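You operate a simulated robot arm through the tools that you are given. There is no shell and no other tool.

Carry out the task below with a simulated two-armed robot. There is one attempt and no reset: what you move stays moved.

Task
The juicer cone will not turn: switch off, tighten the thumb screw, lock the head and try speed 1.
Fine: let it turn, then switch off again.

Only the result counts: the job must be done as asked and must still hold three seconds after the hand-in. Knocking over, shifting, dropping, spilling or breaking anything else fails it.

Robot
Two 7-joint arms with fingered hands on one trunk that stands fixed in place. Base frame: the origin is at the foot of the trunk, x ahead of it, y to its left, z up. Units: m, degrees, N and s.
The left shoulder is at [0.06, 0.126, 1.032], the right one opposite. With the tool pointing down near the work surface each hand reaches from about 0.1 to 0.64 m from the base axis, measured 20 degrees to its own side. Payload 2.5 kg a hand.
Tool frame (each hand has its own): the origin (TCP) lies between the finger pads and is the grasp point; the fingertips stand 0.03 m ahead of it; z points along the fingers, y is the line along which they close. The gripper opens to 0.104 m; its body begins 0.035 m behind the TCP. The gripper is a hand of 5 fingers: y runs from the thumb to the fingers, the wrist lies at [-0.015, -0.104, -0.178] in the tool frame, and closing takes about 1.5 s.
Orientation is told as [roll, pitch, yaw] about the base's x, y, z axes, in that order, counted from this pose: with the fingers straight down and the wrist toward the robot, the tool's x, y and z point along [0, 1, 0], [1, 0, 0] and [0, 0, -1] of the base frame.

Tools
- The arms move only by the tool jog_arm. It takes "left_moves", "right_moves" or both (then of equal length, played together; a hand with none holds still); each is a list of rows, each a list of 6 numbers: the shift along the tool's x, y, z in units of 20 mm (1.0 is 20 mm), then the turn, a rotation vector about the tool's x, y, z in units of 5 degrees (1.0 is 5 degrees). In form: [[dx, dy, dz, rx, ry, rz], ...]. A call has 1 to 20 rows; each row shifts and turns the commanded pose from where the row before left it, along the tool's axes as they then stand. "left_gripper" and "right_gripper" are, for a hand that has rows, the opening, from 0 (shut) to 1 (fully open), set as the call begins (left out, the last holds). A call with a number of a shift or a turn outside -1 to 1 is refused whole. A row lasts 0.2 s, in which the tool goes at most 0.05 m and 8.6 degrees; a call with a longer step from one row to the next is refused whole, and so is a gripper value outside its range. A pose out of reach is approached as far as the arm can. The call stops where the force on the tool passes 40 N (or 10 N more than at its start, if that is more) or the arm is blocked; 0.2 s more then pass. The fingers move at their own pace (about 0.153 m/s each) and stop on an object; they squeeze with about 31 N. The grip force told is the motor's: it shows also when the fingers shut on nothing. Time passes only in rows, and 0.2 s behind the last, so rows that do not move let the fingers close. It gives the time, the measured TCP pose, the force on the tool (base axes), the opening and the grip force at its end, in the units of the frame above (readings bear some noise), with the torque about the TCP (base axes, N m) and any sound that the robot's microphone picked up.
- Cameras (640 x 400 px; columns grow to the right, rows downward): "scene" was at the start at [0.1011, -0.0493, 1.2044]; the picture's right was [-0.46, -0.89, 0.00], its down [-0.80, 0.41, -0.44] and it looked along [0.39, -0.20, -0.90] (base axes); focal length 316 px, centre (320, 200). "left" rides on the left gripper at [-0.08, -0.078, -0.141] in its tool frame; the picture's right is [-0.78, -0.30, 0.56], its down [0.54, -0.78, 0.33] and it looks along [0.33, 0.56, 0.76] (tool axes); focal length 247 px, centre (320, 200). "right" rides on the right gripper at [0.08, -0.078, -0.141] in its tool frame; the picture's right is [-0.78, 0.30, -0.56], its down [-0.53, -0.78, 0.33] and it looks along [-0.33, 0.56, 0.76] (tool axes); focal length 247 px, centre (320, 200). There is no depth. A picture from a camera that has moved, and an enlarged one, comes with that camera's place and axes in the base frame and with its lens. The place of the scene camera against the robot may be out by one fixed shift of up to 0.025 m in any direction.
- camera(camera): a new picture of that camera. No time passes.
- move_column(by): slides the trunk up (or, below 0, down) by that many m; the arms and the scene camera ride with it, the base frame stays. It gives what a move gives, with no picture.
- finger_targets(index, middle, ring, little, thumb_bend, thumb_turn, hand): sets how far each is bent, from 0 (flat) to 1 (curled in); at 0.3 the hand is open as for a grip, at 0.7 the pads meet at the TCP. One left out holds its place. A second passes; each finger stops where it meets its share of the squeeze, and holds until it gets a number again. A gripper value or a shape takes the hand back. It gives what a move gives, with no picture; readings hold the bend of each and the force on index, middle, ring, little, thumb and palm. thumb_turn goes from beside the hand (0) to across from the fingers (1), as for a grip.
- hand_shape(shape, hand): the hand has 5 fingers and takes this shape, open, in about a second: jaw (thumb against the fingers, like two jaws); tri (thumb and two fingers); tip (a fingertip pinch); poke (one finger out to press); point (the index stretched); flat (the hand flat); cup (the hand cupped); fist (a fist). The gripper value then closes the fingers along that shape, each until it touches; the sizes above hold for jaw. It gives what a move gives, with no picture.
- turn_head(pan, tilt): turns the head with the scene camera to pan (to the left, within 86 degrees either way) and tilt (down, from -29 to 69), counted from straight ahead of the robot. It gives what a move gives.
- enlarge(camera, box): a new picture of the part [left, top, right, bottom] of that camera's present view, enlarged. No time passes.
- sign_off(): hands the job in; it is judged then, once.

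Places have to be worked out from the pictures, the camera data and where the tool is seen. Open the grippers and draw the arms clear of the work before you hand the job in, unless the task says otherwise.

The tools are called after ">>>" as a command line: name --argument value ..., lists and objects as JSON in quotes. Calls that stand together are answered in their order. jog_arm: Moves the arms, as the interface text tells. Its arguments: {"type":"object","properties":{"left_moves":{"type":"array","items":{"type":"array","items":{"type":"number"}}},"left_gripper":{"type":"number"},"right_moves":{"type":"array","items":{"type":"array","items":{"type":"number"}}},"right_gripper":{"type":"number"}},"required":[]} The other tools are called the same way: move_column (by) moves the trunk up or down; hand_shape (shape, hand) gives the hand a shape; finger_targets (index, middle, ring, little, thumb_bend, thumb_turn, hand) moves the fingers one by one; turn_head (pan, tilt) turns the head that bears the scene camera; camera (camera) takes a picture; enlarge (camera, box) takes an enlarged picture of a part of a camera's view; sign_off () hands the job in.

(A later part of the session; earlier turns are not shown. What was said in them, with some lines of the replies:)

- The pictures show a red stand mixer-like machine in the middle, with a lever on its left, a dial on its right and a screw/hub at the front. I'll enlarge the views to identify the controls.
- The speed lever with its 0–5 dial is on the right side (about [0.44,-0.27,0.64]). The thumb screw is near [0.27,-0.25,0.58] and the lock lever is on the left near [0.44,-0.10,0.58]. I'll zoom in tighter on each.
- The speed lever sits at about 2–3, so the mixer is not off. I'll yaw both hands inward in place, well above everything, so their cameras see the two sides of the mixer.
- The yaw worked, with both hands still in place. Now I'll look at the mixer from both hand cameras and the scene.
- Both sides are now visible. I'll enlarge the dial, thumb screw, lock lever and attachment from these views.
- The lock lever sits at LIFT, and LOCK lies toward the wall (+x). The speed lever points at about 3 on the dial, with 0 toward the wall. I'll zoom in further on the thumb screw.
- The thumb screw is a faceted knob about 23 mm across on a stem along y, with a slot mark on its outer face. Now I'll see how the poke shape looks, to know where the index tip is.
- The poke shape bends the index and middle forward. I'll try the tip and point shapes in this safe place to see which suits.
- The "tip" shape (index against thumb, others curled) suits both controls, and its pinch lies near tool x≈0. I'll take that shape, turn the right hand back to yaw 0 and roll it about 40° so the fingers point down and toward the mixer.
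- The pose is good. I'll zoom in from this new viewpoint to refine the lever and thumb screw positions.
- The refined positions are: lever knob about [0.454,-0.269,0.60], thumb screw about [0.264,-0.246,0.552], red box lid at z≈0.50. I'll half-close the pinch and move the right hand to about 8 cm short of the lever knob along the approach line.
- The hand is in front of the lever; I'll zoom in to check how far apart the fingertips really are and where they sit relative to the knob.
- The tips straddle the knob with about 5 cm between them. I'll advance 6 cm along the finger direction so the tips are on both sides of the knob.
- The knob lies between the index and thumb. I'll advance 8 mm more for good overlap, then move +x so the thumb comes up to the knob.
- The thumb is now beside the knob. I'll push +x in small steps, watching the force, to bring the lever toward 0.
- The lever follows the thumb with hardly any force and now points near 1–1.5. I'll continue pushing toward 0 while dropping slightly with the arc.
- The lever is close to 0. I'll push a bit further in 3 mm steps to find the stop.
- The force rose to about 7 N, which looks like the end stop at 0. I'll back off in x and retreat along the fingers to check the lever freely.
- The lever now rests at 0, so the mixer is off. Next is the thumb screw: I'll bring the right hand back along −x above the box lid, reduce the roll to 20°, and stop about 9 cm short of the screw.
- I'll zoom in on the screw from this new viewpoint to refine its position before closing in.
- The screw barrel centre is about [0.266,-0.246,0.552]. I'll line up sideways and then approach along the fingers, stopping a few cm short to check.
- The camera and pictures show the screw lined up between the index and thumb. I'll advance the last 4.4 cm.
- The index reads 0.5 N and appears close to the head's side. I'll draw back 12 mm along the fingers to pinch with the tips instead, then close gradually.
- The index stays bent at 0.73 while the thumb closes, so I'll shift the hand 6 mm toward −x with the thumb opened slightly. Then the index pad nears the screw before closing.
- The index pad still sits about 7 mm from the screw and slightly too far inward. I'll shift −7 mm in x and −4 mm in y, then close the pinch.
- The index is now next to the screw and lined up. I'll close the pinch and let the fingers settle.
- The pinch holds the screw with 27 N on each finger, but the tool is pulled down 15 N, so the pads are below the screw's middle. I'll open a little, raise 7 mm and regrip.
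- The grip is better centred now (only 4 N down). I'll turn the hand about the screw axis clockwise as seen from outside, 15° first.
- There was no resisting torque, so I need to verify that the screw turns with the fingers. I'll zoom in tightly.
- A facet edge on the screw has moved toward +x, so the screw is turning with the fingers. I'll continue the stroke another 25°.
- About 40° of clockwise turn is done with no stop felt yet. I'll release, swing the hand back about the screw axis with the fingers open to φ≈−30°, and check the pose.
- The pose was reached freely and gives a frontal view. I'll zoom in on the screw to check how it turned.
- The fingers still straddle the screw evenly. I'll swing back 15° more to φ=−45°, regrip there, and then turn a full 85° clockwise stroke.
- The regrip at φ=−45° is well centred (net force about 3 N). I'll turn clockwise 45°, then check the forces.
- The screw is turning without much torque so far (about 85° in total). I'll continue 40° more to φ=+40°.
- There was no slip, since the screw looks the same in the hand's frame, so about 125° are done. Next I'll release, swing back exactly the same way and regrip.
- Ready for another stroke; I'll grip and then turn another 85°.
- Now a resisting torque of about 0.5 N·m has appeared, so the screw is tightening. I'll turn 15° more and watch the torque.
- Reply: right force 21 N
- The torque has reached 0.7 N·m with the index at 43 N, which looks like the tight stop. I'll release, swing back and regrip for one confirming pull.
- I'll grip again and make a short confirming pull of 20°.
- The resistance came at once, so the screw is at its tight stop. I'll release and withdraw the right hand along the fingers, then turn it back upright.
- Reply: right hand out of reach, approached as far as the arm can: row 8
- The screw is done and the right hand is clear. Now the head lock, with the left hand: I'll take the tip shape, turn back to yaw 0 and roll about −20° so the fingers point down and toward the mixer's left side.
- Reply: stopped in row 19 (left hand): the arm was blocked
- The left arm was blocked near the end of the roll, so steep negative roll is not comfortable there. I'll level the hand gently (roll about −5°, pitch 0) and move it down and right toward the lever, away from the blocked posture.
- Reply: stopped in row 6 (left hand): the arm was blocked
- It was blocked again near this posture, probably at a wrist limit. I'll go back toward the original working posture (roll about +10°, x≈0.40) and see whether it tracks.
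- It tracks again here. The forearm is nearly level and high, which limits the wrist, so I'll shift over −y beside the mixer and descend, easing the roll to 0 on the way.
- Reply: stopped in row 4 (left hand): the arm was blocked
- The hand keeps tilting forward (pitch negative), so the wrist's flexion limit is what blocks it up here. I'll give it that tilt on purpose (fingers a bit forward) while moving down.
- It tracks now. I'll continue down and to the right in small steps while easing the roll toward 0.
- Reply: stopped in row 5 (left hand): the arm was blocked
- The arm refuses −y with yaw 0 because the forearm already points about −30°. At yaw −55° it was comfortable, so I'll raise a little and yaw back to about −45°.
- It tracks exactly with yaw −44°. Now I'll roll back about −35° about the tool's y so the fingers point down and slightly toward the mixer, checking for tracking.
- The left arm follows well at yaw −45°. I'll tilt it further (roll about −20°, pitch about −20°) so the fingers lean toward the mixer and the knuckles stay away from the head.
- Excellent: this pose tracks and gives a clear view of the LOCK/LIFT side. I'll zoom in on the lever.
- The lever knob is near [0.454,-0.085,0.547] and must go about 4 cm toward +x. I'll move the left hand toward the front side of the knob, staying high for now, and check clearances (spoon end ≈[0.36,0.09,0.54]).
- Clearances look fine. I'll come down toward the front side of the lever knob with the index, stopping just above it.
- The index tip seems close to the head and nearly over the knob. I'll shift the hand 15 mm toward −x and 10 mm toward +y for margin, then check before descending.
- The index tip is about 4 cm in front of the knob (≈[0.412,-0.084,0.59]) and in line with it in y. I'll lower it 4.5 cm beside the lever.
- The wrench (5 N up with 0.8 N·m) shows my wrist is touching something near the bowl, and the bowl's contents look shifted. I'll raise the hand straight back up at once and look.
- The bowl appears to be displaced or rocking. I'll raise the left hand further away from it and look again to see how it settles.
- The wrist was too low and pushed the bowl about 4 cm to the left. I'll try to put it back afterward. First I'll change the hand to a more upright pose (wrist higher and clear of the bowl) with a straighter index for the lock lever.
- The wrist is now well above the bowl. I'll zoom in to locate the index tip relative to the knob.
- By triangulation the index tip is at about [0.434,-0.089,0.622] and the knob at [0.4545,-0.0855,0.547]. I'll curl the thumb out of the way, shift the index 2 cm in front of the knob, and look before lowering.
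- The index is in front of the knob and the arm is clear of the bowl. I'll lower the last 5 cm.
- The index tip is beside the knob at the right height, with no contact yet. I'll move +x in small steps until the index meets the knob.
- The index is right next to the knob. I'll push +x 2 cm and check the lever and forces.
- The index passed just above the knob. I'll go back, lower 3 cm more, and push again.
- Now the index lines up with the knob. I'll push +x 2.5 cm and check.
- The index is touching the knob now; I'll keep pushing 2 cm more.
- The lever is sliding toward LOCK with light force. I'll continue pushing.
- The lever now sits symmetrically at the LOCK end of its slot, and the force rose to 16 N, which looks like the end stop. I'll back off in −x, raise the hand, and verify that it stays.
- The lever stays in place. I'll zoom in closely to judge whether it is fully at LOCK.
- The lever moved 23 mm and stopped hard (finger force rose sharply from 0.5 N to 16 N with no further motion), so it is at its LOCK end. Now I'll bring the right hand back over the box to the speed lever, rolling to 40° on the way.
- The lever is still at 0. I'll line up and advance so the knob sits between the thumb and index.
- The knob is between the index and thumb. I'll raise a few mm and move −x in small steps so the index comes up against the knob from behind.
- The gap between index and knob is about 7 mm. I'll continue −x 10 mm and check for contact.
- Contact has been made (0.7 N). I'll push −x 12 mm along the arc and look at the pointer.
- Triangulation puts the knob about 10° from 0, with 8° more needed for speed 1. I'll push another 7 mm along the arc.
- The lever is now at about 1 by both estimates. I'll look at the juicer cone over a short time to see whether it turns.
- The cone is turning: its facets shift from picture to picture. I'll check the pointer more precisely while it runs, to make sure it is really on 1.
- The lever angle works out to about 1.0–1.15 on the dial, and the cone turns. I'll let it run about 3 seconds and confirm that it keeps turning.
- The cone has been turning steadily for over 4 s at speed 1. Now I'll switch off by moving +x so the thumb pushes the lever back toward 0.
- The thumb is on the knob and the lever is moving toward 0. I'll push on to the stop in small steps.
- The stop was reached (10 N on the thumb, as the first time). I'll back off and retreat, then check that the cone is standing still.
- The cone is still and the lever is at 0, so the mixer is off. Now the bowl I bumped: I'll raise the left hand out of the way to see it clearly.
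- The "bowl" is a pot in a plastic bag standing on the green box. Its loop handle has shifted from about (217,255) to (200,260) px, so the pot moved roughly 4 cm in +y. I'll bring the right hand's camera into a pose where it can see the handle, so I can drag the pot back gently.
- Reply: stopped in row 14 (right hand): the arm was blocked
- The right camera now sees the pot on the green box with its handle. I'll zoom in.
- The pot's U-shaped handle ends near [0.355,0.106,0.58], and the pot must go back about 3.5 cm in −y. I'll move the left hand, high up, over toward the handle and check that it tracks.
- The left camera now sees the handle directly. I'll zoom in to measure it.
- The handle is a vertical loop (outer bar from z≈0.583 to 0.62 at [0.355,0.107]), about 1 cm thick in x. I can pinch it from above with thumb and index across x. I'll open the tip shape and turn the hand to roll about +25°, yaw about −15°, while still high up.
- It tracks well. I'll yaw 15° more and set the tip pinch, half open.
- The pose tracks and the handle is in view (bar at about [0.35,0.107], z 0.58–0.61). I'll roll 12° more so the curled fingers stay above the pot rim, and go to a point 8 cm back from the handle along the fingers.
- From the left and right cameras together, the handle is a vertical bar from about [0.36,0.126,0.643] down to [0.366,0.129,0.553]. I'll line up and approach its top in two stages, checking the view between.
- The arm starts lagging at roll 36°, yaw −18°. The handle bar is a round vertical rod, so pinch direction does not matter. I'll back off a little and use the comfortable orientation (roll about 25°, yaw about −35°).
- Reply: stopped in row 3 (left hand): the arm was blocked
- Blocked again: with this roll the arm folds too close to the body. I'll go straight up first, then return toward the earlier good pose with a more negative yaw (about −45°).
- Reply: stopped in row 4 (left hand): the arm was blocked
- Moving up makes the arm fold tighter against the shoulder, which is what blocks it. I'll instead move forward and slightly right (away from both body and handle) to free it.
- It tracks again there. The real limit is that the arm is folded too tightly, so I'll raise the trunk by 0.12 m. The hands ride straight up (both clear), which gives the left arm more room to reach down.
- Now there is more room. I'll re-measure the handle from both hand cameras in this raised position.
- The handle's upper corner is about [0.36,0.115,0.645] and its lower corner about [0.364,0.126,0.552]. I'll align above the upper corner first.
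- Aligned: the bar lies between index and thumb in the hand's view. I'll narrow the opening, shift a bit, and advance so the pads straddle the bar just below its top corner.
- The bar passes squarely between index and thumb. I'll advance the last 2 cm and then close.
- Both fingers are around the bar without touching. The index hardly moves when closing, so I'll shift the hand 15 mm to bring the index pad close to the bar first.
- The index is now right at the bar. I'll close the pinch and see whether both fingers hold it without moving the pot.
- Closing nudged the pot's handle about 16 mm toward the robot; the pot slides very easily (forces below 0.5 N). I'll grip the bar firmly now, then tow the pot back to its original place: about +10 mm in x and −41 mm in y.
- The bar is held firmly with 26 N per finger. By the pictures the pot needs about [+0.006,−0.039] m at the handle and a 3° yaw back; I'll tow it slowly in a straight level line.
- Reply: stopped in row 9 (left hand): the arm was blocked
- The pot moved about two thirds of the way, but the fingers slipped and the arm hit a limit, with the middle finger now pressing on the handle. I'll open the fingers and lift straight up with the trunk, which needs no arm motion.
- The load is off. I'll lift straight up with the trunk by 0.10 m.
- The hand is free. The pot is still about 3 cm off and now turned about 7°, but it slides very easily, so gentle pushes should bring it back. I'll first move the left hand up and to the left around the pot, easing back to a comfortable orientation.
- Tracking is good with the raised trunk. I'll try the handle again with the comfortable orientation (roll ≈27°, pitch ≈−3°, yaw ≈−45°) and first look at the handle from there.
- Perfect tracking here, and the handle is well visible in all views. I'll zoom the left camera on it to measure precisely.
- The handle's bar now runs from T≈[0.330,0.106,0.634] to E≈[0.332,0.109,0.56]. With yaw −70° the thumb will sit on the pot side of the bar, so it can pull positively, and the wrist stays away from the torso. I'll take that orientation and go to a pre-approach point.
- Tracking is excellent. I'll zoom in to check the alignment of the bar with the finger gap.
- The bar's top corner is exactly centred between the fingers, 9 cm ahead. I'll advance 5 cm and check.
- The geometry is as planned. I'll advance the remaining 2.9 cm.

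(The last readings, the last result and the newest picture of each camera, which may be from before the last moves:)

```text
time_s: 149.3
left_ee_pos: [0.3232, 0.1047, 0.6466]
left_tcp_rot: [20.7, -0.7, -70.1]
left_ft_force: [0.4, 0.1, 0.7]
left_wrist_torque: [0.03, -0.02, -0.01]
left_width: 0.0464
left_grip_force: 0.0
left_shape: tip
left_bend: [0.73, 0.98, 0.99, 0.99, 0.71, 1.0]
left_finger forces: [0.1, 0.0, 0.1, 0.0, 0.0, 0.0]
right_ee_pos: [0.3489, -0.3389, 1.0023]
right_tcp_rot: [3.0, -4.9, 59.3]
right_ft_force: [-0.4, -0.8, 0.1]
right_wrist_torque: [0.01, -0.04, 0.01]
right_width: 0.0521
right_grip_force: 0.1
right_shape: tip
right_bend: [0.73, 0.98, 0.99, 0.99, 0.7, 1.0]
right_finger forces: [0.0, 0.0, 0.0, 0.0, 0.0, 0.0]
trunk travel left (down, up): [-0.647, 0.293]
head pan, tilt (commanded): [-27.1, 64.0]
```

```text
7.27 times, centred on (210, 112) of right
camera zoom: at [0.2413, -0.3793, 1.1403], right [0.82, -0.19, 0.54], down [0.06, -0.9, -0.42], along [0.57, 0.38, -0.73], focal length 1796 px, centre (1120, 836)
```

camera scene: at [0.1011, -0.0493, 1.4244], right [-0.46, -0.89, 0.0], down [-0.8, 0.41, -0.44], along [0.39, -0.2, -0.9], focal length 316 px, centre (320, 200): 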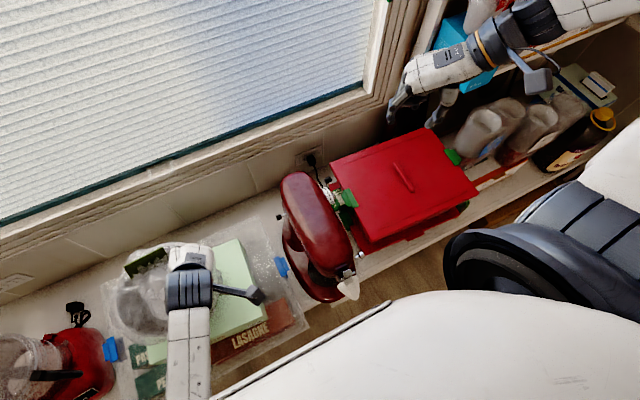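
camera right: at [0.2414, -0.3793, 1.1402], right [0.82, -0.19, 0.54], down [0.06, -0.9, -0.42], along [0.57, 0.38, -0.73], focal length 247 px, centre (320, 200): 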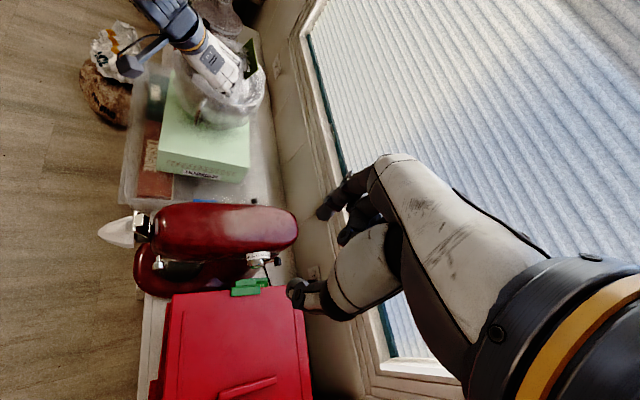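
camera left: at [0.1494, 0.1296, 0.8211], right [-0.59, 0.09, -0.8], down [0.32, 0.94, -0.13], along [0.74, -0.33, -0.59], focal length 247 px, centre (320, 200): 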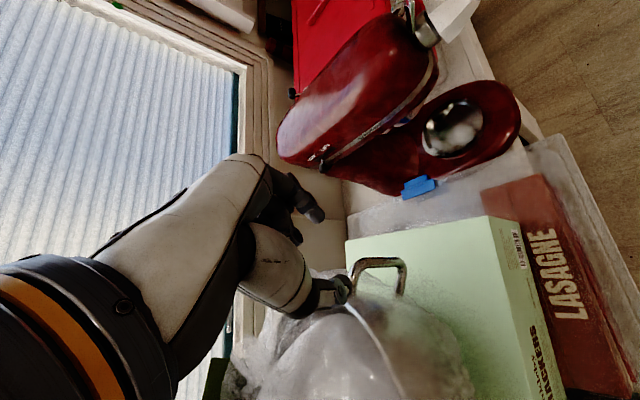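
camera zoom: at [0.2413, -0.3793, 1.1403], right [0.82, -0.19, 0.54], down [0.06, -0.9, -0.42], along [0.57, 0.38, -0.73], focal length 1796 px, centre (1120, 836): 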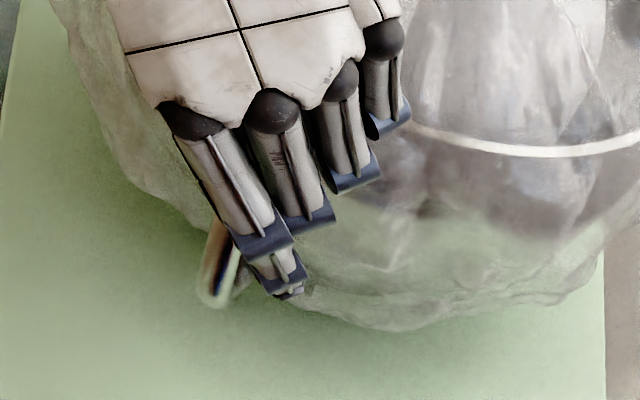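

The thumb is on the pot side of the bar and the index outside, and nothing has been touched. I'll close to capture the bar.

>>> jog_arm --left_moves '[[0, 0, 0, 0, 0, 0], [0, 0, 0, 0, 0, 0], [0, 0, 0, 0, 0, 0], [0, 0, 0, 0, 0, 0]]' --left_gripper 0.12

>>> enlarge --camera "left" --box '[290, 190, 430, 310]'

>>> enlarge --camera "right" --box '[140, 40, 280, 150]'

```text
time_s: 150.3
left_ee_pos: [0.3221, 0.1046, 0.647]
left_tcp_rot: [20.8, -0.6, -70.0]
left_ft_force: [0.1, 1.6, 0.5]
left_wrist_torque: [0.05, -0.01, 0.02]
left_width: 0.0128
left_grip_force: 0.2
left_shape: tip
left_bend: [0.71, 0.98, 0.99, 0.99, 0.73, 1.0]
left_finger forces: [0.0, 0.1, 0.1, 0.1, 0.9, 0.0]
right_ee_pos: [0.3501, -0.3393, 1.0032]
right_tcp_rot: [2.9, -4.8, 59.3]
right_ft_force: [-0.2, 0.4, 0.0]
right_wrist_torque: [-0.01, 0.0, 0.0]
right_width: 0.0524
right_grip_force: 0.0
right_shape: tip
right_bend: [0.73, 0.98, 0.99, 0.99, 0.7, 1.0]
right_finger forces: [0.1, 0.0, 0.0, 0.0, 0.1, 0.1]
trunk travel left (down, up): [-0.647, 0.293]
head pan, tilt (commanded): [-27.1, 64.0]
```

```text
3.33 times, centred on (360, 250) of left
camera zoom: at [0.1775, 0.1373, 0.749], right [-0.59, 0.09, -0.8], down [0.32, 0.94, -0.13], along [0.74, -0.33, -0.59], focal length 823 px, centre (187, 33)
```

zoom: 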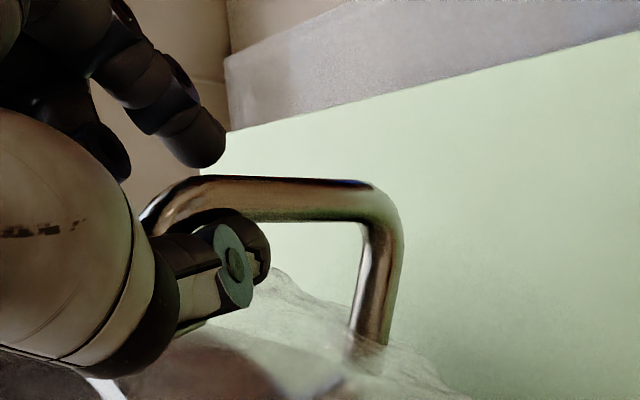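

```text
3.64 times, centred on (210, 95) of right
camera zoom: at [0.2413, -0.3792, 1.1403], right [0.82, -0.19, 0.54], down [0.06, -0.9, -0.42], along [0.57, 0.38, -0.73], focal length 898 px, centre (720, 582)
```

zoom: 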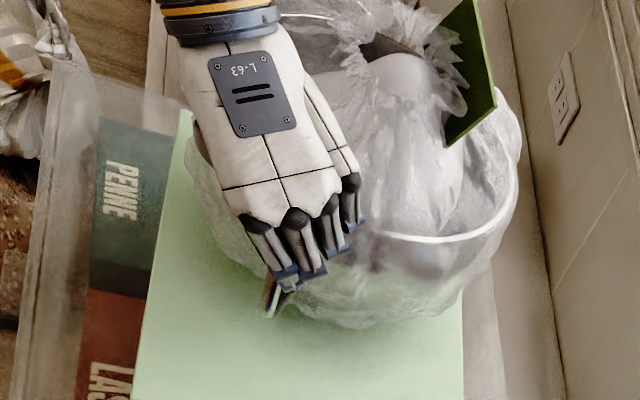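

The bar is captured and the pot has not moved. I'll close fully.

>>> jog_arm --left_moves '[[0, 0, 0, 0, 0, 0], [0, 0, 0, 0, 0, 0], [0, 0, 0, 0, 0, 0]]' --left_gripper 0

>>> enlarge --camera "right" --box '[140, 40, 280, 150]'

>>> enlarge --camera "scene" --box '[80, 200, 280, 350]'

```text
time_s: 151.1
left_ee_pos: [0.3234, 0.1051, 0.6472]
left_tcp_rot: [20.7, -0.6, -70.1]
left_ft_force: [0.8, 0.9, -0.3]
left_wrist_torque: [-0.02, -0.05, 0.01]
left_width: 0.0049
left_grip_force: 31.2
left_shape: tip
left_bend: [0.7, 1.0, 1.0, 1.0, 0.74, 1.0]
left_finger forces: [27.2, 0.0, 0.1, 0.0, 27.5, 0.1]
right_ee_pos: [0.3492, -0.339, 1.0028]
right_tcp_rot: [3.0, -4.8, 59.3]
right_ft_force: [0.0, -0.8, -0.5]
right_wrist_torque: [0.03, -0.01, 0.03]
right_width: 0.0522
right_grip_force: 0.0
right_shape: tip
right_bend: [0.73, 0.98, 0.99, 0.99, 0.7, 1.0]
right_finger forces: [0.0, 0.0, 0.0, 0.1, 0.0, 0.1]
trunk travel left (down, up): [-0.647, 0.293]
head pan, tilt (commanded): [-27.1, 64.0]
```

```text
3.64 times, centred on (210, 95) of right
camera zoom: at [0.2415, -0.3792, 1.1403], right [0.82, -0.19, 0.54], down [0.06, -0.9, -0.42], along [0.57, 0.38, -0.73], focal length 898 px, centre (720, 582)
```

zoom: 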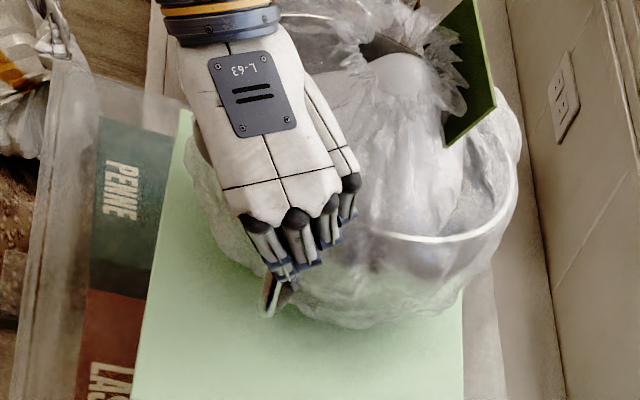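

```text
2.67 times, centred on (180, 275) of scene
camera zoom: at [0.1013, -0.0492, 1.4243], right [-0.46, -0.89, 0.0], down [-0.8, 0.41, -0.44], along [0.39, -0.2, -0.9], focal length 843 px, centre (693, 0)
```

zoom: 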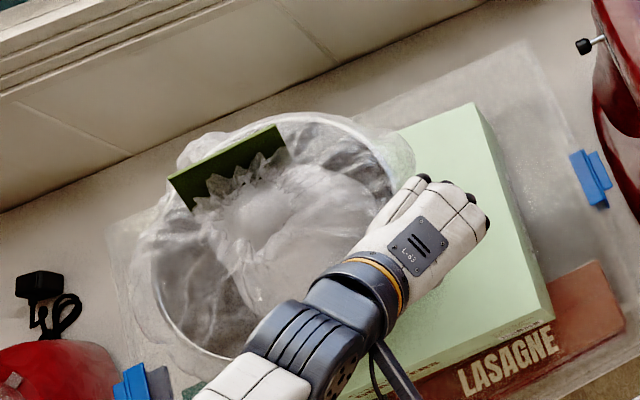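

Firm grip, with the pot unmoved. I'll now carry the pot back as a rigid body (about [−4,−24] mm at its centre plus 10° of yaw), doing half first.

>>> jog_arm --left_moves '[[0.027, 0.196, 0.013, 0.074, 0.003, -0.196], [0.027, 0.196, 0.013, 0.074, 0.003, -0.196], [0.027, 0.196, 0.013, 0.074, 0.003, -0.196], [0.027, 0.196, 0.013, 0.074, 0.003, -0.196], [0.027, 0.196, 0.013, 0.074, 0.003, -0.196], [0, 0, 0, 0, 0, 0]]'

>>> enlarge --camera "scene" --box '[80, 200, 280, 350]'

>>> enlarge --camera "right" --box '[140, 40, 280, 150]'

```text
time_s: 152.5
left_ee_pos: [0.3328, 0.0879, 0.645]
left_tcp_rot: [20.7, -0.6, -64.9]
left_ft_force: [1.1, 2.2, 0.4]
left_wrist_torque: [0.03, -0.02, 0.06]
left_width: 0.005
left_grip_force: 31.1
left_shape: tip
left_bend: [0.7, 1.0, 1.0, 1.0, 0.74, 1.0]
left_finger forces: [26.9, 0.0, 0.0, 0.1, 28.5, 0.0]
right_ee_pos: [0.3485, -0.3396, 1.0028]
right_tcp_rot: [3.0, -4.8, 59.3]
right_ft_force: [-0.6, 0.5, 0.2]
right_wrist_torque: [-0.01, 0.03, 0.03]
right_width: 0.0525
right_grip_force: 0.0
right_shape: tip
right_bend: [0.73, 0.98, 0.99, 0.99, 0.7, 1.0]
right_finger forces: [0.1, 0.0, 0.0, 0.0, 0.0, 0.0]
trunk travel left (down, up): [-0.647, 0.293]
head pan, tilt (commanded): [-27.1, 64.0]
```

```text
2.67 times, centred on (180, 275) of scene
camera zoom: at [0.1012, -0.0491, 1.4244], right [-0.46, -0.89, 0.0], down [-0.8, 0.41, -0.44], along [0.39, -0.2, -0.9], focal length 843 px, centre (693, 0)
```

zoom: 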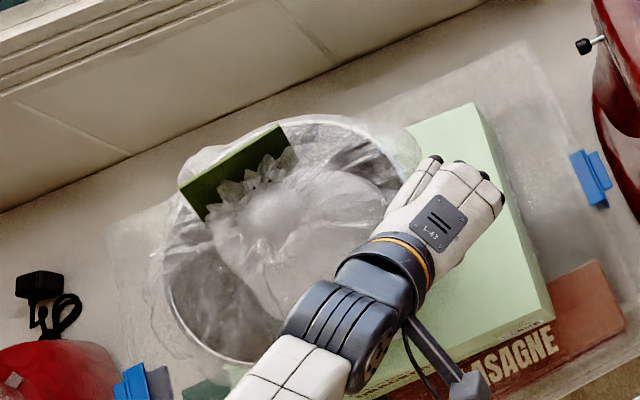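

```text
3.64 times, centred on (210, 95) of right
camera zoom: at [0.2414, -0.3791, 1.1403], right [0.82, -0.19, 0.54], down [0.06, -0.9, -0.42], along [0.57, 0.38, -0.73], focal length 898 px, centre (720, 582)
```

zoom: 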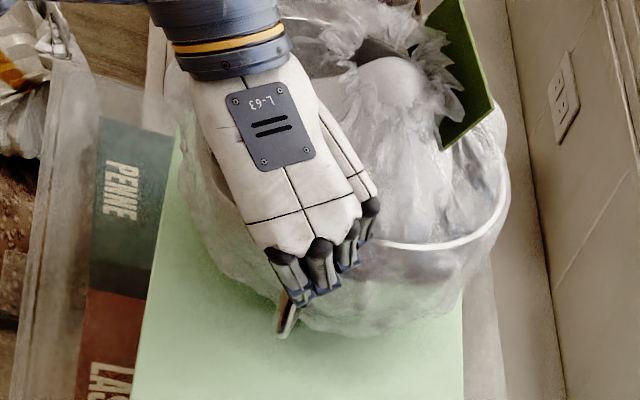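

The pot follows the hand nicely with only 2 N. I'll do the second half.

>>> jog_arm --left_moves '[[0.027, 0.196, 0.013, 0.074, 0.003, -0.196], [0.027, 0.196, 0.013, 0.074, 0.003, -0.196], [0.027, 0.196, 0.013, 0.074, 0.003, -0.196], [0.027, 0.196, 0.013, 0.074, 0.003, -0.196], [0.027, 0.196, 0.013, 0.074, 0.003, -0.196], [0, 0, 0, 0, 0, 0]]'

>>> enlarge --camera "scene" --box '[80, 200, 280, 350]'

>>> enlarge --camera "right" --box '[140, 40, 280, 150]'

```text
time_s: 153.9
left_ee_pos: [0.3441, 0.0718, 0.6453]
left_tcp_rot: [20.9, -0.7, -59.5]
left_ft_force: [-0.3, 3.0, -0.6]
left_wrist_torque: [0.05, -0.02, 0.09]
left_width: 0.0056
left_grip_force: 31.3
left_shape: tip
left_bend: [0.7, 1.0, 1.0, 1.0, 0.74, 1.0]
left_finger forces: [27.2, 0.0, 0.0, 0.0, 28.6, 0.0]
right_ee_pos: [0.3497, -0.3396, 1.0021]
right_tcp_rot: [3.0, -4.8, 59.3]
right_ft_force: [-0.2, -0.4, -0.9]
right_wrist_torque: [0.05, -0.05, 0.02]
right_width: 0.0525
right_grip_force: 0.1
right_shape: tip
right_bend: [0.73, 0.98, 0.99, 0.99, 0.7, 1.0]
right_finger forces: [0.1, 0.0, 0.1, 0.0, 0.0, 0.0]
trunk travel left (down, up): [-0.647, 0.293]
head pan, tilt (commanded): [-27.1, 64.0]
```

```text
2.67 times, centred on (180, 275) of scene
camera zoom: at [0.1011, -0.0491, 1.4244], right [-0.46, -0.89, 0.0], down [-0.8, 0.41, -0.44], along [0.39, -0.2, -0.9], focal length 843 px, centre (693, 0)
```

zoom: 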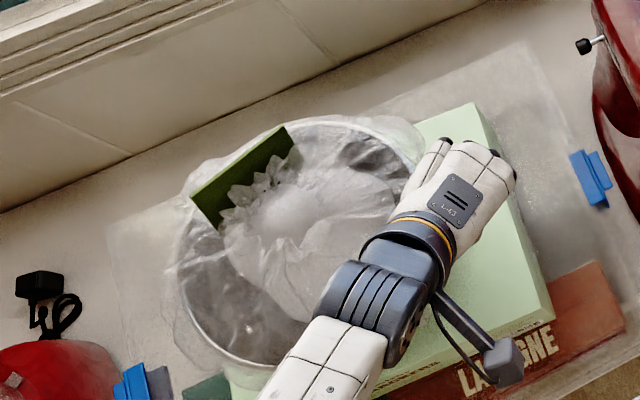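

```text
3.64 times, centred on (210, 95) of right
camera zoom: at [0.2414, -0.3791, 1.1403], right [0.82, -0.19, 0.54], down [0.06, -0.9, -0.42], along [0.57, 0.38, -0.73], focal length 898 px, centre (720, 582)
```

zoom: 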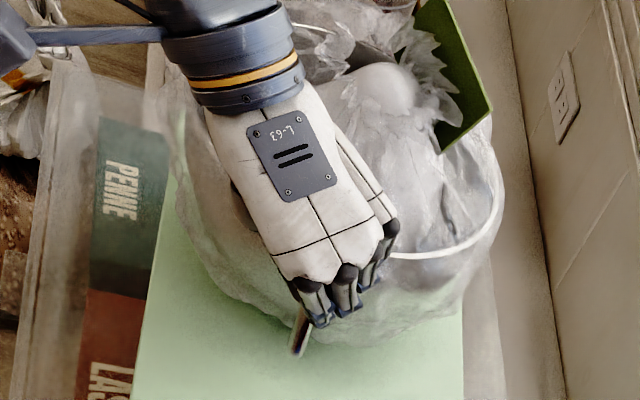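

The pot now matches the estimates at the handle and in orientation, within about 1 cm. I'll open the fingers gently and withdraw straight back along them.

>>> jog_arm --left_moves '[[0, 0, 0, 0, 0, 0], [0, 0, 0, 0, 0, 0], [0, 0, 0, 0, 0, 0]]' --left_gripper 0.45

>>> jog_arm --left_moves '[[0, 0, -0.5, 0, 0, 0], [0, 0, -0.7, 0, 0, 0], [0, 0, -0.9, 0, 0, 0], [0, 0, -0.9, 0, 0, 0], [0, 0, -0.9, 0, 0, 0], [0, 0, -0.9, 0, 0, 0], [0, 0, 0, 0, 0, 0]]'

>>> enlarge --camera "scene" --box '[80, 200, 280, 350]'

>>> enlarge --camera "right" --box '[140, 40, 280, 150]'

```text
time_s: 154.7
left_ee_pos: [0.3445, 0.0736, 0.6464]
left_tcp_rot: [20.9, -0.7, -59.7]
left_ft_force: [0.2, 0.3, 0.7]
left_wrist_torque: [0.02, 0.01, -0.02]
left_width: 0.0465
left_grip_force: 0.0
left_shape: tip
left_bend: [0.73, 0.98, 0.99, 0.99, 0.71, 1.0]
left_finger forces: [0.0, 0.0, 0.1, 0.0, 0.0, 0.0]
right_ee_pos: [0.3494, -0.339, 1.0018]
right_tcp_rot: [3.0, -4.8, 59.3]
right_ft_force: [0.2, -0.1, 0.6]
right_wrist_torque: [-0.01, -0.01, 0.04]
right_width: 0.0523
right_grip_force: 0.1
right_shape: tip
right_bend: [0.73, 0.98, 0.99, 0.99, 0.7, 1.0]
right_finger forces: [0.0, 0.0, 0.0, 0.1, 0.0, 0.0]
trunk travel left (down, up): [-0.647, 0.293]
head pan, tilt (commanded): [-27.1, 64.0]
```

```text
time_s: 156.3
left_ee_pos: [0.315, 0.0567, 0.7376]
left_tcp_rot: [20.8, -0.5, -59.6]
left_ft_force: [0.6, 0.2, -1.2]
left_wrist_torque: [0.02, 0.02, -0.01]
left_width: 0.0467
left_grip_force: 0.0
left_shape: tip
left_bend: [0.73, 0.98, 0.99, 0.99, 0.71, 1.0]
left_finger forces: [0.1, 0.0, 0.1, 0.1, 0.0, 0.0]
right_ee_pos: [0.3488, -0.3392, 1.0023]
right_tcp_rot: [2.9, -4.9, 59.4]
right_ft_force: [0.7, -0.4, 0.4]
right_wrist_torque: [-0.03, 0.01, -0.02]
right_width: 0.0523
right_grip_force: 0.0
right_shape: tip
right_bend: [0.73, 0.98, 0.99, 0.99, 0.7, 1.0]
right_finger forces: [0.0, 0.1, 0.0, 0.0, 0.1, 0.1]
trunk travel left (down, up): [-0.647, 0.293]
head pan, tilt (commanded): [-27.1, 64.0]
```

```text
2.67 times, centred on (180, 275) of scene
camera zoom: at [0.1012, -0.0493, 1.4244], right [-0.46, -0.89, 0.0], down [-0.8, 0.41, -0.44], along [0.39, -0.2, -0.9], focal length 843 px, centre (693, 0)
```

zoom: 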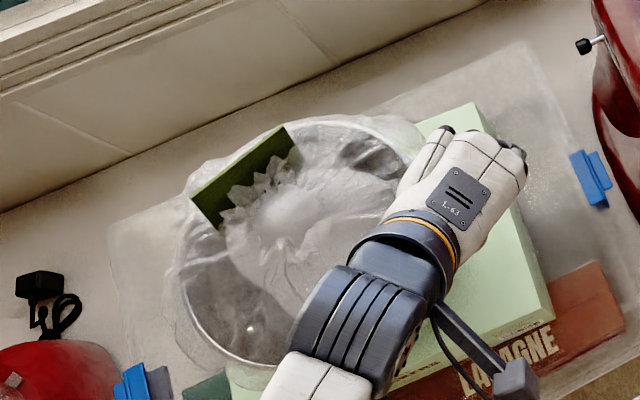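

```text
3.64 times, centred on (210, 95) of right
camera zoom: at [0.2414, -0.3793, 1.1403], right [0.82, -0.19, 0.54], down [0.06, -0.9, -0.42], along [0.57, 0.38, -0.73], focal length 898 px, centre (720, 582)
```

zoom: 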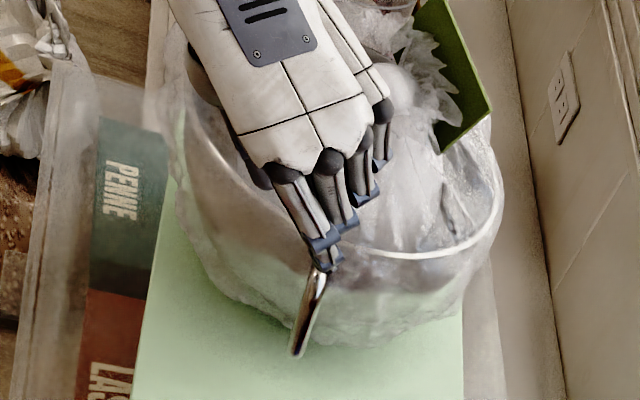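

The pot is left undisturbed. I'll raise the left hand up and toward the middle, back to the known comfortable orientation, before lowering the trunk to its original height.

>>> jog_arm --left_moves '[[0.49, 0.57, -0.88, 0, 0, 0], [0.49, 0.57, -0.88, 0, 0, 0], [0.49, 0.57, -0.88, 0, 0, 0], [0.49, 0.57, -0.88, 0, 0, 0], [0.49, 0.57, -0.88, 0, 0, 0], [0.49, 0.57, -0.88, 0, 0, 0], [0, 0, 0, 0.165, -1, -0.43], [0, 0, 0, 0.165, -1, -0.43], [0, 0, 0, 0.165, -1, -0.43], [0, 0, 0, 0.165, -1, -0.43], [0, 0, 0, 0.165, -1, -0.43], [0, 0, 0, 0.165, -1, -0.43], [0, 0, 0, 0, 0, 0]]'

>>> camera --camera "scene"

```text
time_s: 159.1
left_ee_pos: [0.3634, 0.0058, 0.8551]
left_tcp_rot: [-9.2, 2.9, -46.5]
left_ft_force: [-0.4, -0.3, 0.8]
left_wrist_torque: [0.02, -0.03, -0.01]
left_width: 0.0465
left_grip_force: 0.0
left_shape: tip
left_bend: [0.73, 0.98, 0.99, 0.99, 0.71, 1.0]
left_finger forces: [0.0, 0.0, 0.1, 0.1, 0.0, 0.0]
right_ee_pos: [0.3501, -0.3399, 1.0027]
right_tcp_rot: [3.0, -4.8, 59.3]
right_ft_force: [0.2, -1.4, -0.1]
right_wrist_torque: [-0.02, 0.04, -0.01]
right_width: 0.0521
right_grip_force: 0.1
right_shape: tip
right_bend: [0.73, 0.98, 0.99, 0.99, 0.7, 1.0]
right_finger forces: [0.0, 0.0, 0.1, 0.0, 0.0, 0.1]
trunk travel left (down, up): [-0.647, 0.293]
head pan, tilt (commanded): [-27.1, 64.0]
```

```text
taken
camera scene: at [0.1011, -0.0493, 1.4244], right [-0.46, -0.89, 0.0], down [-0.8, 0.41, -0.44], along [0.39, -0.2, -0.9], focal length 316 px, centre (320, 200)
```

scene: 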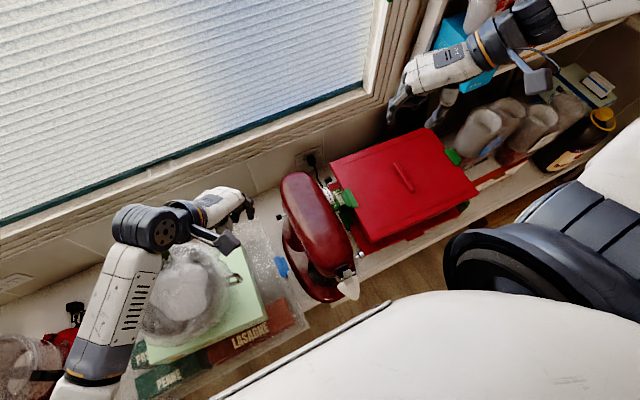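

Tracking well. I'll continue up to the same arm posture used before (hand at [0.419,−0.036], about 0.985 with the raised trunk), then lower the trunk by 0.22 m to the original height.

>>> jog_arm --left_moves '[[-0.08, 0.45, -0.8, 0, 0, 0], [-0.08, 0.45, -0.8, 0, 0, 0], [-0.08, 0.45, -0.8, 0, 0, 0], [-0.08, 0.45, -0.8, 0, 0, 0], [-0.08, 0.45, -0.8, 0, 0, 0], [-0.08, 0.45, -0.8, 0, 0, 0], [-0.08, 0.45, -0.8, 0, 0, 0], [-0.08, 0.45, -0.8, 0, 0, 0], [0, 0, 0, 0, 0, 0]]'

```text
time_s: 161.1
left_ee_pos: [0.422, -0.0446, 0.9815]
left_tcp_rot: [-9.1, 3.0, -46.4]
left_ft_force: [0.6, -0.2, 0.5]
left_wrist_torque: [-0.01, -0.01, 0.01]
left_width: 0.0464
left_grip_force: 0.0
left_shape: tip
left_bend: [0.73, 0.98, 0.99, 0.99, 0.71, 1.0]
left_finger forces: [0.0, 0.0, 0.0, 0.0, 0.0, 0.0]
right_ee_pos: [0.3489, -0.3391, 1.0016]
right_tcp_rot: [3.0, -4.8, 59.3]
right_ft_force: [0.7, 0.2, 0.6]
right_wrist_torque: [0.0, 0.01, -0.01]
right_width: 0.0523
right_grip_force: 0.2
right_shape: tip
right_bend: [0.73, 0.98, 0.99, 0.99, 0.7, 1.0]
right_finger forces: [0.0, 0.1, 0.0, 0.0, 0.0, 0.0]
trunk travel left (down, up): [-0.647, 0.293]
head pan, tilt (commanded): [-27.1, 64.0]
```

Both hands are high and clear. I'll lower the trunk in two steps back to its original height and look.

>>> move_column --by -0.12

>>> camera --camera "scene"

>>> move_column --by -0.1

>>> camera --camera "scene"

>>> enlarge --camera "scene" --box '[120, 140, 320, 280]'

>>> enlarge --camera "scene" --box '[20, 170, 320, 370]'

```text
time_s: 162.6
left_ee_pos: [0.4229, -0.0443, 0.8625]
left_tcp_rot: [-9.1, 3.0, -46.5]
left_ft_force: [-0.4, 0.1, 0.2]
left_wrist_torque: [-0.01, 0.0, -0.03]
left_width: 0.0467
left_grip_force: 0.1
left_shape: tip
left_bend: [0.73, 0.98, 0.99, 0.99, 0.71, 1.0]
left_finger forces: [0.0, 0.0, 0.0, 0.0, 0.1, 0.1]
right_ee_pos: [0.3496, -0.3385, 0.8818]
right_tcp_rot: [3.1, -4.8, 59.2]
right_ft_force: [-0.3, 0.2, 0.6]
right_wrist_torque: [0.0, 0.01, 0.02]
right_width: 0.0524
right_grip_force: 0.1
right_shape: tip
right_bend: [0.73, 0.98, 0.99, 0.99, 0.7, 1.0]
right_finger forces: [0.1, 0.0, 0.0, 0.0, 0.0, 0.1]
trunk travel left (down, up): [-0.527, 0.413]
head pan, tilt (commanded): [-27.1, 64.0]
```

```text
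taken
camera scene: at [0.1011, -0.0492, 1.3044], right [-0.46, -0.89, 0.0], down [-0.8, 0.41, -0.44], along [0.39, -0.2, -0.9], focal length 316 px, centre (320, 200)
```

scene: 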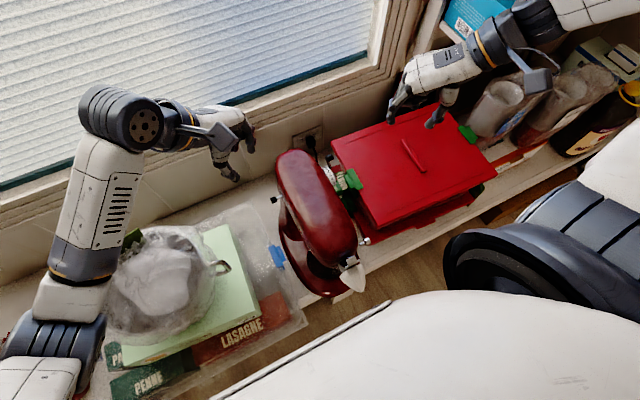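

```text
time_s: 164.0
left_ee_pos: [0.4225, -0.0434, 0.7612]
left_tcp_rot: [-9.1, 3.0, -46.4]
left_ft_force: [0.4, -0.1, -0.5]
left_wrist_torque: [-0.03, 0.0, -0.04]
left_width: 0.0466
left_grip_force: 0.0
left_shape: tip
left_bend: [0.73, 0.98, 0.99, 0.99, 0.71, 1.0]
left_finger forces: [0.0, 0.1, 0.0, 0.0, 0.0, 0.0]
right_ee_pos: [0.3497, -0.3396, 0.7829]
right_tcp_rot: [3.0, -4.8, 59.4]
right_ft_force: [0.9, -0.7, 0.3]
right_wrist_torque: [-0.02, -0.01, -0.03]
right_width: 0.052
right_grip_force: 0.0
right_shape: tip
right_bend: [0.73, 0.98, 0.99, 0.99, 0.7, 1.0]
right_finger forces: [0.1, 0.0, 0.0, 0.0, 0.1, 0.0]
trunk travel left (down, up): [-0.427, 0.513]
head pan, tilt (commanded): [-27.1, 64.0]
```

```text
taken
camera scene: at [0.1011, -0.0493, 1.2044], right [-0.46, -0.89, 0.0], down [-0.8, 0.41, -0.44], along [0.39, -0.2, -0.9], focal length 316 px, centre (320, 200)
```

scene: 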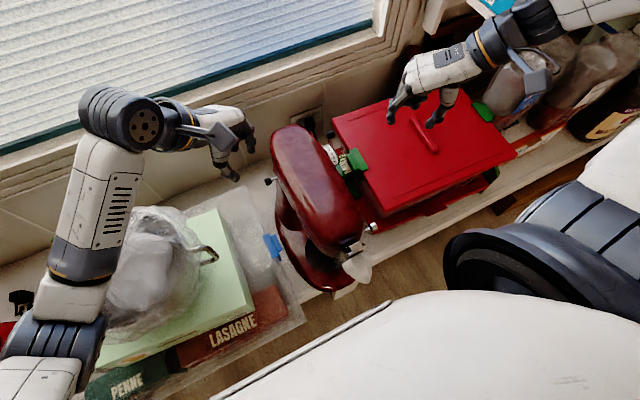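

```text
2.86 times, centred on (220, 210) of scene
camera zoom: at [0.1011, -0.0493, 1.2044], right [-0.46, -0.89, 0.0], down [-0.8, 0.41, -0.44], along [0.39, -0.2, -0.9], focal length 903 px, centre (606, 171)
```

zoom: 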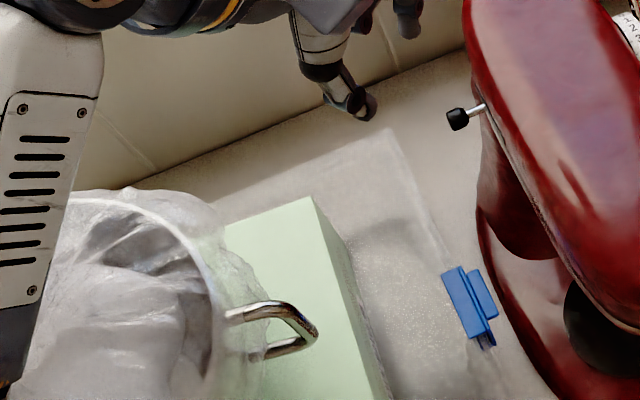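

```text
2.00 times, centred on (170, 270) of scene
camera zoom: at [0.1011, -0.0493, 1.2044], right [-0.46, -0.89, 0.0], down [-0.8, 0.41, -0.44], along [0.39, -0.2, -0.9], focal length 632 px, centre (620, 60)
```

zoom: 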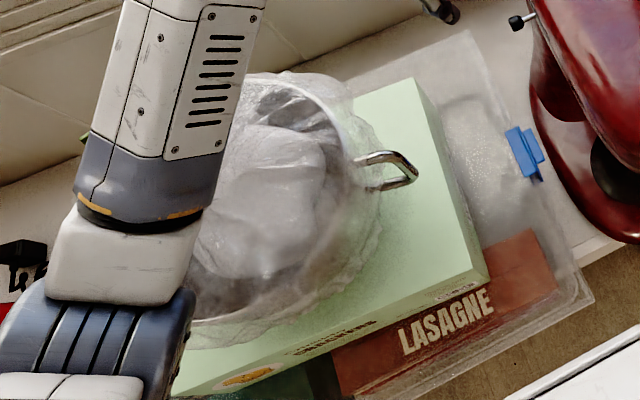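

The pot's handle end is back at (318,330) in this same zoom, practically identical to the original (317,328). I'll compare once more with the right camera, which is in the same pose as when I first measured the shifted pot.

>>> enlarge --camera "right" --box '[150, 0, 350, 140]'

>>> enlarge --camera "scene" --box '[250, 110, 410, 300]'

>>> enlarge --camera "left" --box '[320, 60, 410, 120]'

```text
2.86 times, centred on (250, 70) of right
camera zoom: at [0.2414, -0.3792, 0.9204], right [0.82, -0.19, 0.54], down [0.06, -0.9, -0.42], along [0.57, 0.38, -0.73], focal length 706 px, centre (520, 571)
```

zoom: 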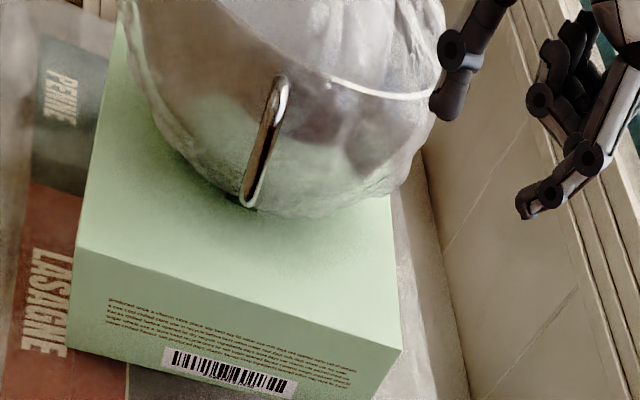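

```text
2.11 times, centred on (330, 205) of scene
camera zoom: at [0.1011, -0.0493, 1.2044], right [-0.46, -0.89, 0.0], down [-0.8, 0.41, -0.44], along [0.39, -0.2, -0.9], focal length 666 px, centre (299, 190)
```

zoom: 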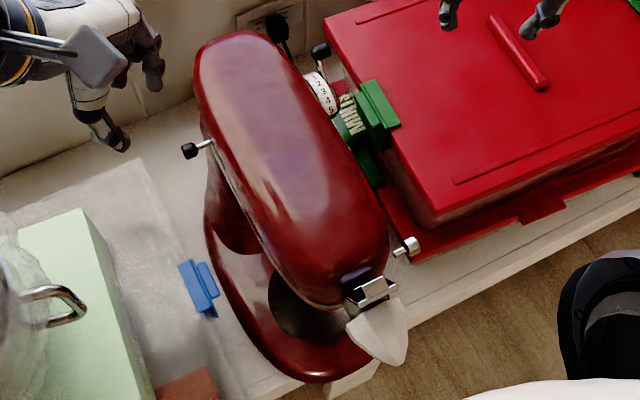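

```text
6.67 times, centred on (365, 90) of left
camera zoom: at [0.3319, -0.0316, 0.9169], right [-0.84, -0.36, -0.41], down [-0.21, 0.91, -0.37], along [0.51, -0.23, -0.83], focal length 1646 px, centre (20, 933)
```

zoom: 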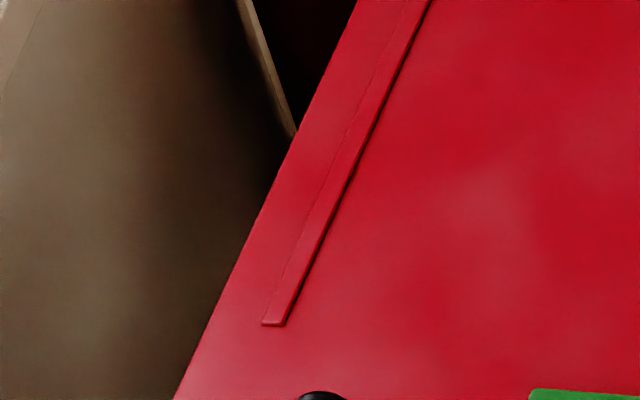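

Accounting for perspective, both cameras agree that the pot is back within about 5 mm of its original place. Now I'll open both hands and draw the arms clear of the mixer.

>>> jog_arm --left_moves '[[0.116, -0.88, -0.294, 0, 0, 0], [0.116, -0.88, -0.294, 0, 0, 0], [0.116, -0.88, -0.294, 0, 0, 0], [0.116, -0.88, -0.294, 0, 0, 0], [0.116, -0.88, -0.294, 0, 0, 0], [0.116, -0.88, -0.294, 0, 0, 0], [0, 0, 0, 0, 0, 0]]' --left_gripper 1.0 --right_moves '[[-0.4, -0.7, 0, 0, 0, 0], [-0.4, -0.7, 0, 0, 0, 0], [-0.4, -0.7, 0, 0, 0, 0], [-0.4, -0.7, 0, 0, 0, 0], [-0.4, -0.7, 0, 0, 0, 0], [0, 0, 0, 0, 0, 0], [0, 0, 0, 0, 0, 0]]' --right_gripper 1.0

>>> camera --camera "scene"

>>> camera --camera "right"

>>> camera --camera "left"

```text
time_s: 165.6
left_ee_pos: [0.3642, 0.0449, 0.8]
left_tcp_rot: [-9.1, 2.9, -46.4]
left_ft_force: [-0.2, 1.2, -0.8]
left_wrist_torque: [0.03, 0.04, 0.0]
left_width: 0.1039
left_grip_force: 0.2
left_shape: tip
left_bend: [0.3, 0.98, 0.99, 0.99, 0.3, 0.98]
left_finger forces: [0.0, 0.0, 0.0, 0.1, 0.0, 0.0]
right_ee_pos: [0.3478, -0.418, 0.7747]
right_tcp_rot: [3.0, -4.9, 59.3]
right_ft_force: [-0.6, -0.6, -0.1]
right_wrist_torque: [-0.03, 0.01, 0.02]
right_width: 0.1038
right_grip_force: 0.0
right_shape: tip
right_bend: [0.3, 0.98, 0.99, 0.99, 0.3, 0.98]
right_finger forces: [0.0, 0.0, 0.1, 0.0, 0.0, 0.0]
trunk travel left (down, up): [-0.427, 0.513]
head pan, tilt (commanded): [-27.1, 64.0]
```

```text
taken
camera scene: at [0.1011, -0.0492, 1.2044], right [-0.46, -0.89, 0.0], down [-0.8, 0.41, -0.44], along [0.39, -0.2, -0.9], focal length 316 px, centre (320, 200)
```

scene: 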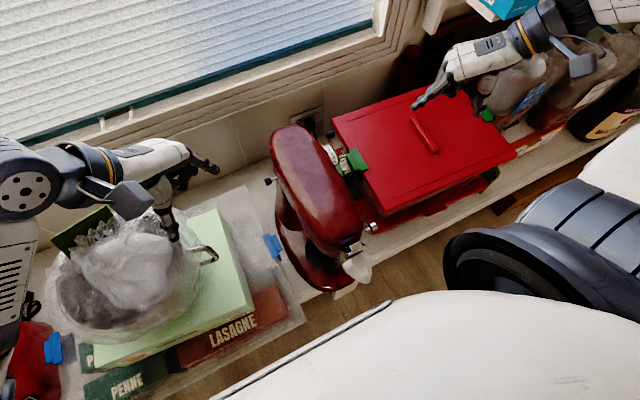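

```text
taken
camera right: at [0.24, -0.4588, 0.9119], right [0.82, -0.19, 0.54], down [0.06, -0.9, -0.42], along [0.57, 0.38, -0.73], focal length 247 px, centre (320, 200)
```

right: 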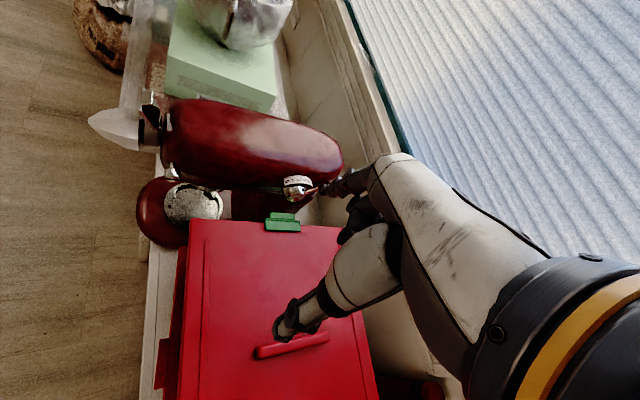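

```text
taken
camera left: at [0.2733, 0.0571, 0.9551], right [-0.84, -0.36, -0.41], down [-0.21, 0.91, -0.37], along [0.51, -0.23, -0.83], focal length 247 px, centre (320, 200)
```

left: 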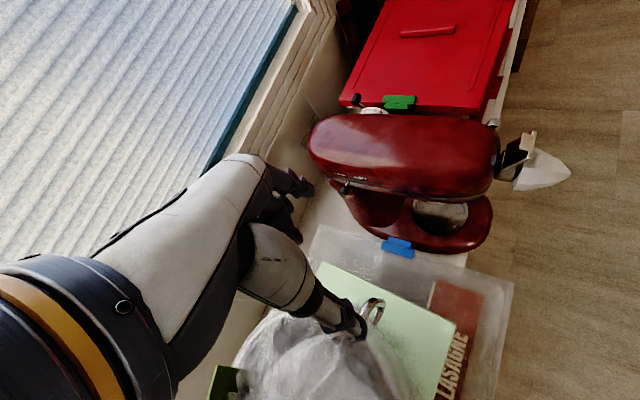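

Both arms are clear with hands open. The pot matches its original spot (dark green piece and handle within about 1 cm), and nothing else has moved. One last close look at the lock lever, speed lever and cone.

>>> enlarge --camera "left" --box '[310, 150, 400, 220]'

>>> enlarge --camera "scene" --box '[315, 125, 375, 175]'

>>> enlarge --camera "scene" --box '[320, 200, 400, 300]'

>>> enlarge --camera "right" --box '[152, 160, 212, 200]'

```text
5.71 times, centred on (355, 185) of left
camera zoom: at [0.2733, 0.0571, 0.9551], right [-0.84, -0.36, -0.41], down [-0.21, 0.91, -0.37], along [0.51, -0.23, -0.83], focal length 1411 px, centre (120, 286)
```

zoom: 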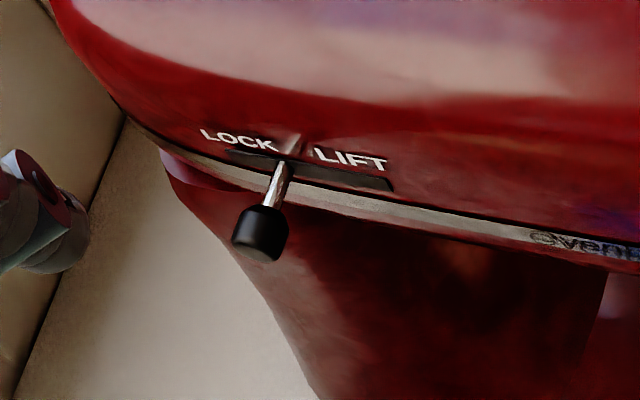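

```text
8.00 times, centred on (345, 150) of scene
camera zoom: at [0.1011, -0.0492, 1.2044], right [-0.46, -0.89, 0.0], down [-0.8, 0.41, -0.44], along [0.39, -0.2, -0.9], focal length 2529 px, centre (120, 600)
```

zoom: 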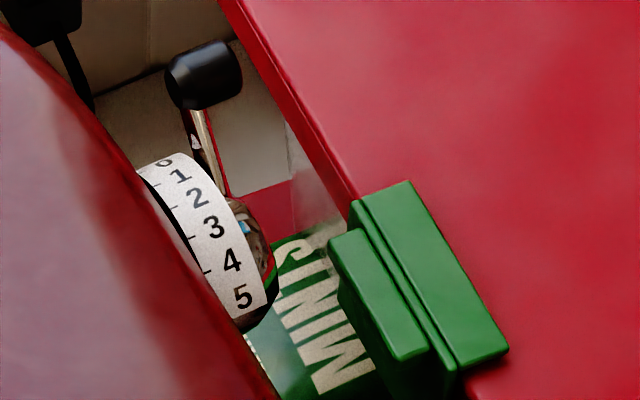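

```text
4.00 times, centred on (360, 250) of scene
camera zoom: at [0.1011, -0.0492, 1.2044], right [-0.46, -0.89, 0.0], down [-0.8, 0.41, -0.44], along [0.39, -0.2, -0.9], focal length 1264 px, centre (160, 0)
```

zoom: 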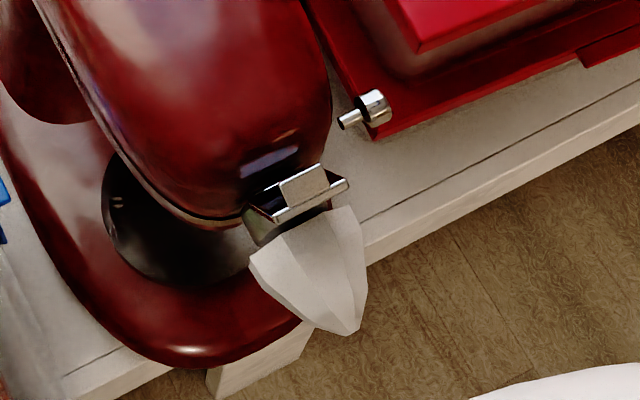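

```text
10.00 times, centred on (182, 180) of right
camera zoom: at [0.24, -0.4588, 0.9119], right [0.82, -0.19, 0.54], down [0.06, -0.9, -0.42], along [0.57, 0.38, -0.73], focal length 2470 px, centre (1700, 400)
```

zoom: 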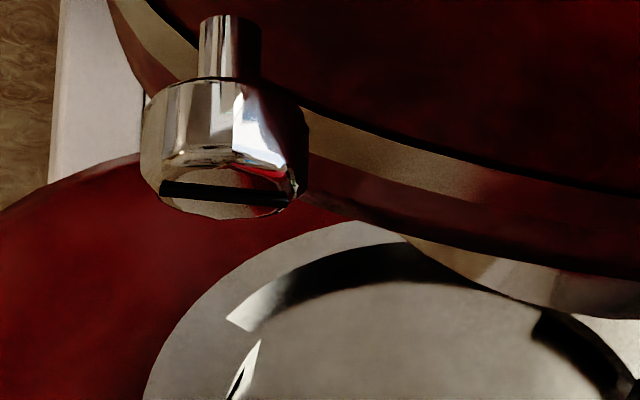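

The lock lever is at its LOCK stop, the speed lever is at 0 and the cone is still. The thumb screw's slot mark shows it turned about half a turn to its tight stop. Both hands are open and clear, so I'm handing in.

>>> sign_off

```text
The job is handed in.
```

The juicer cone turns again: it ran steadily at speed 1 for over 4 seconds. The mixer is now switched off and I've handed the job in.

- **Switch off:** I moved the speed lever from about 3 back to 0 before touching anything else.
- **Thumb screw:** I tightened it clockwise about half a turn, until it hit a firm stop.
- **Head lock:** I pushed the lever from LIFT toward LOCK until it stopped hard, about 23 mm along. It sits a little short of the LOCK label, so I'm relying on that hard stop as the sign that it's fully locked.
- **Speed 1:** I set the lever by eye, at about 1.0 to 1.15 on the dial. Afterwards I switched off again, and the cone stopped.

**Pot moved:** while reaching for the lock lever, my left wrist pushed the pot on the green box about 4 cm out of place. I moved it back by its handle. It's now within about 1 cm of where it stood, possibly turned by a few degrees. Nothing spilled or tipped that I could see, and nothing else appears to have moved.

Both hands are open and clear of the mixer.
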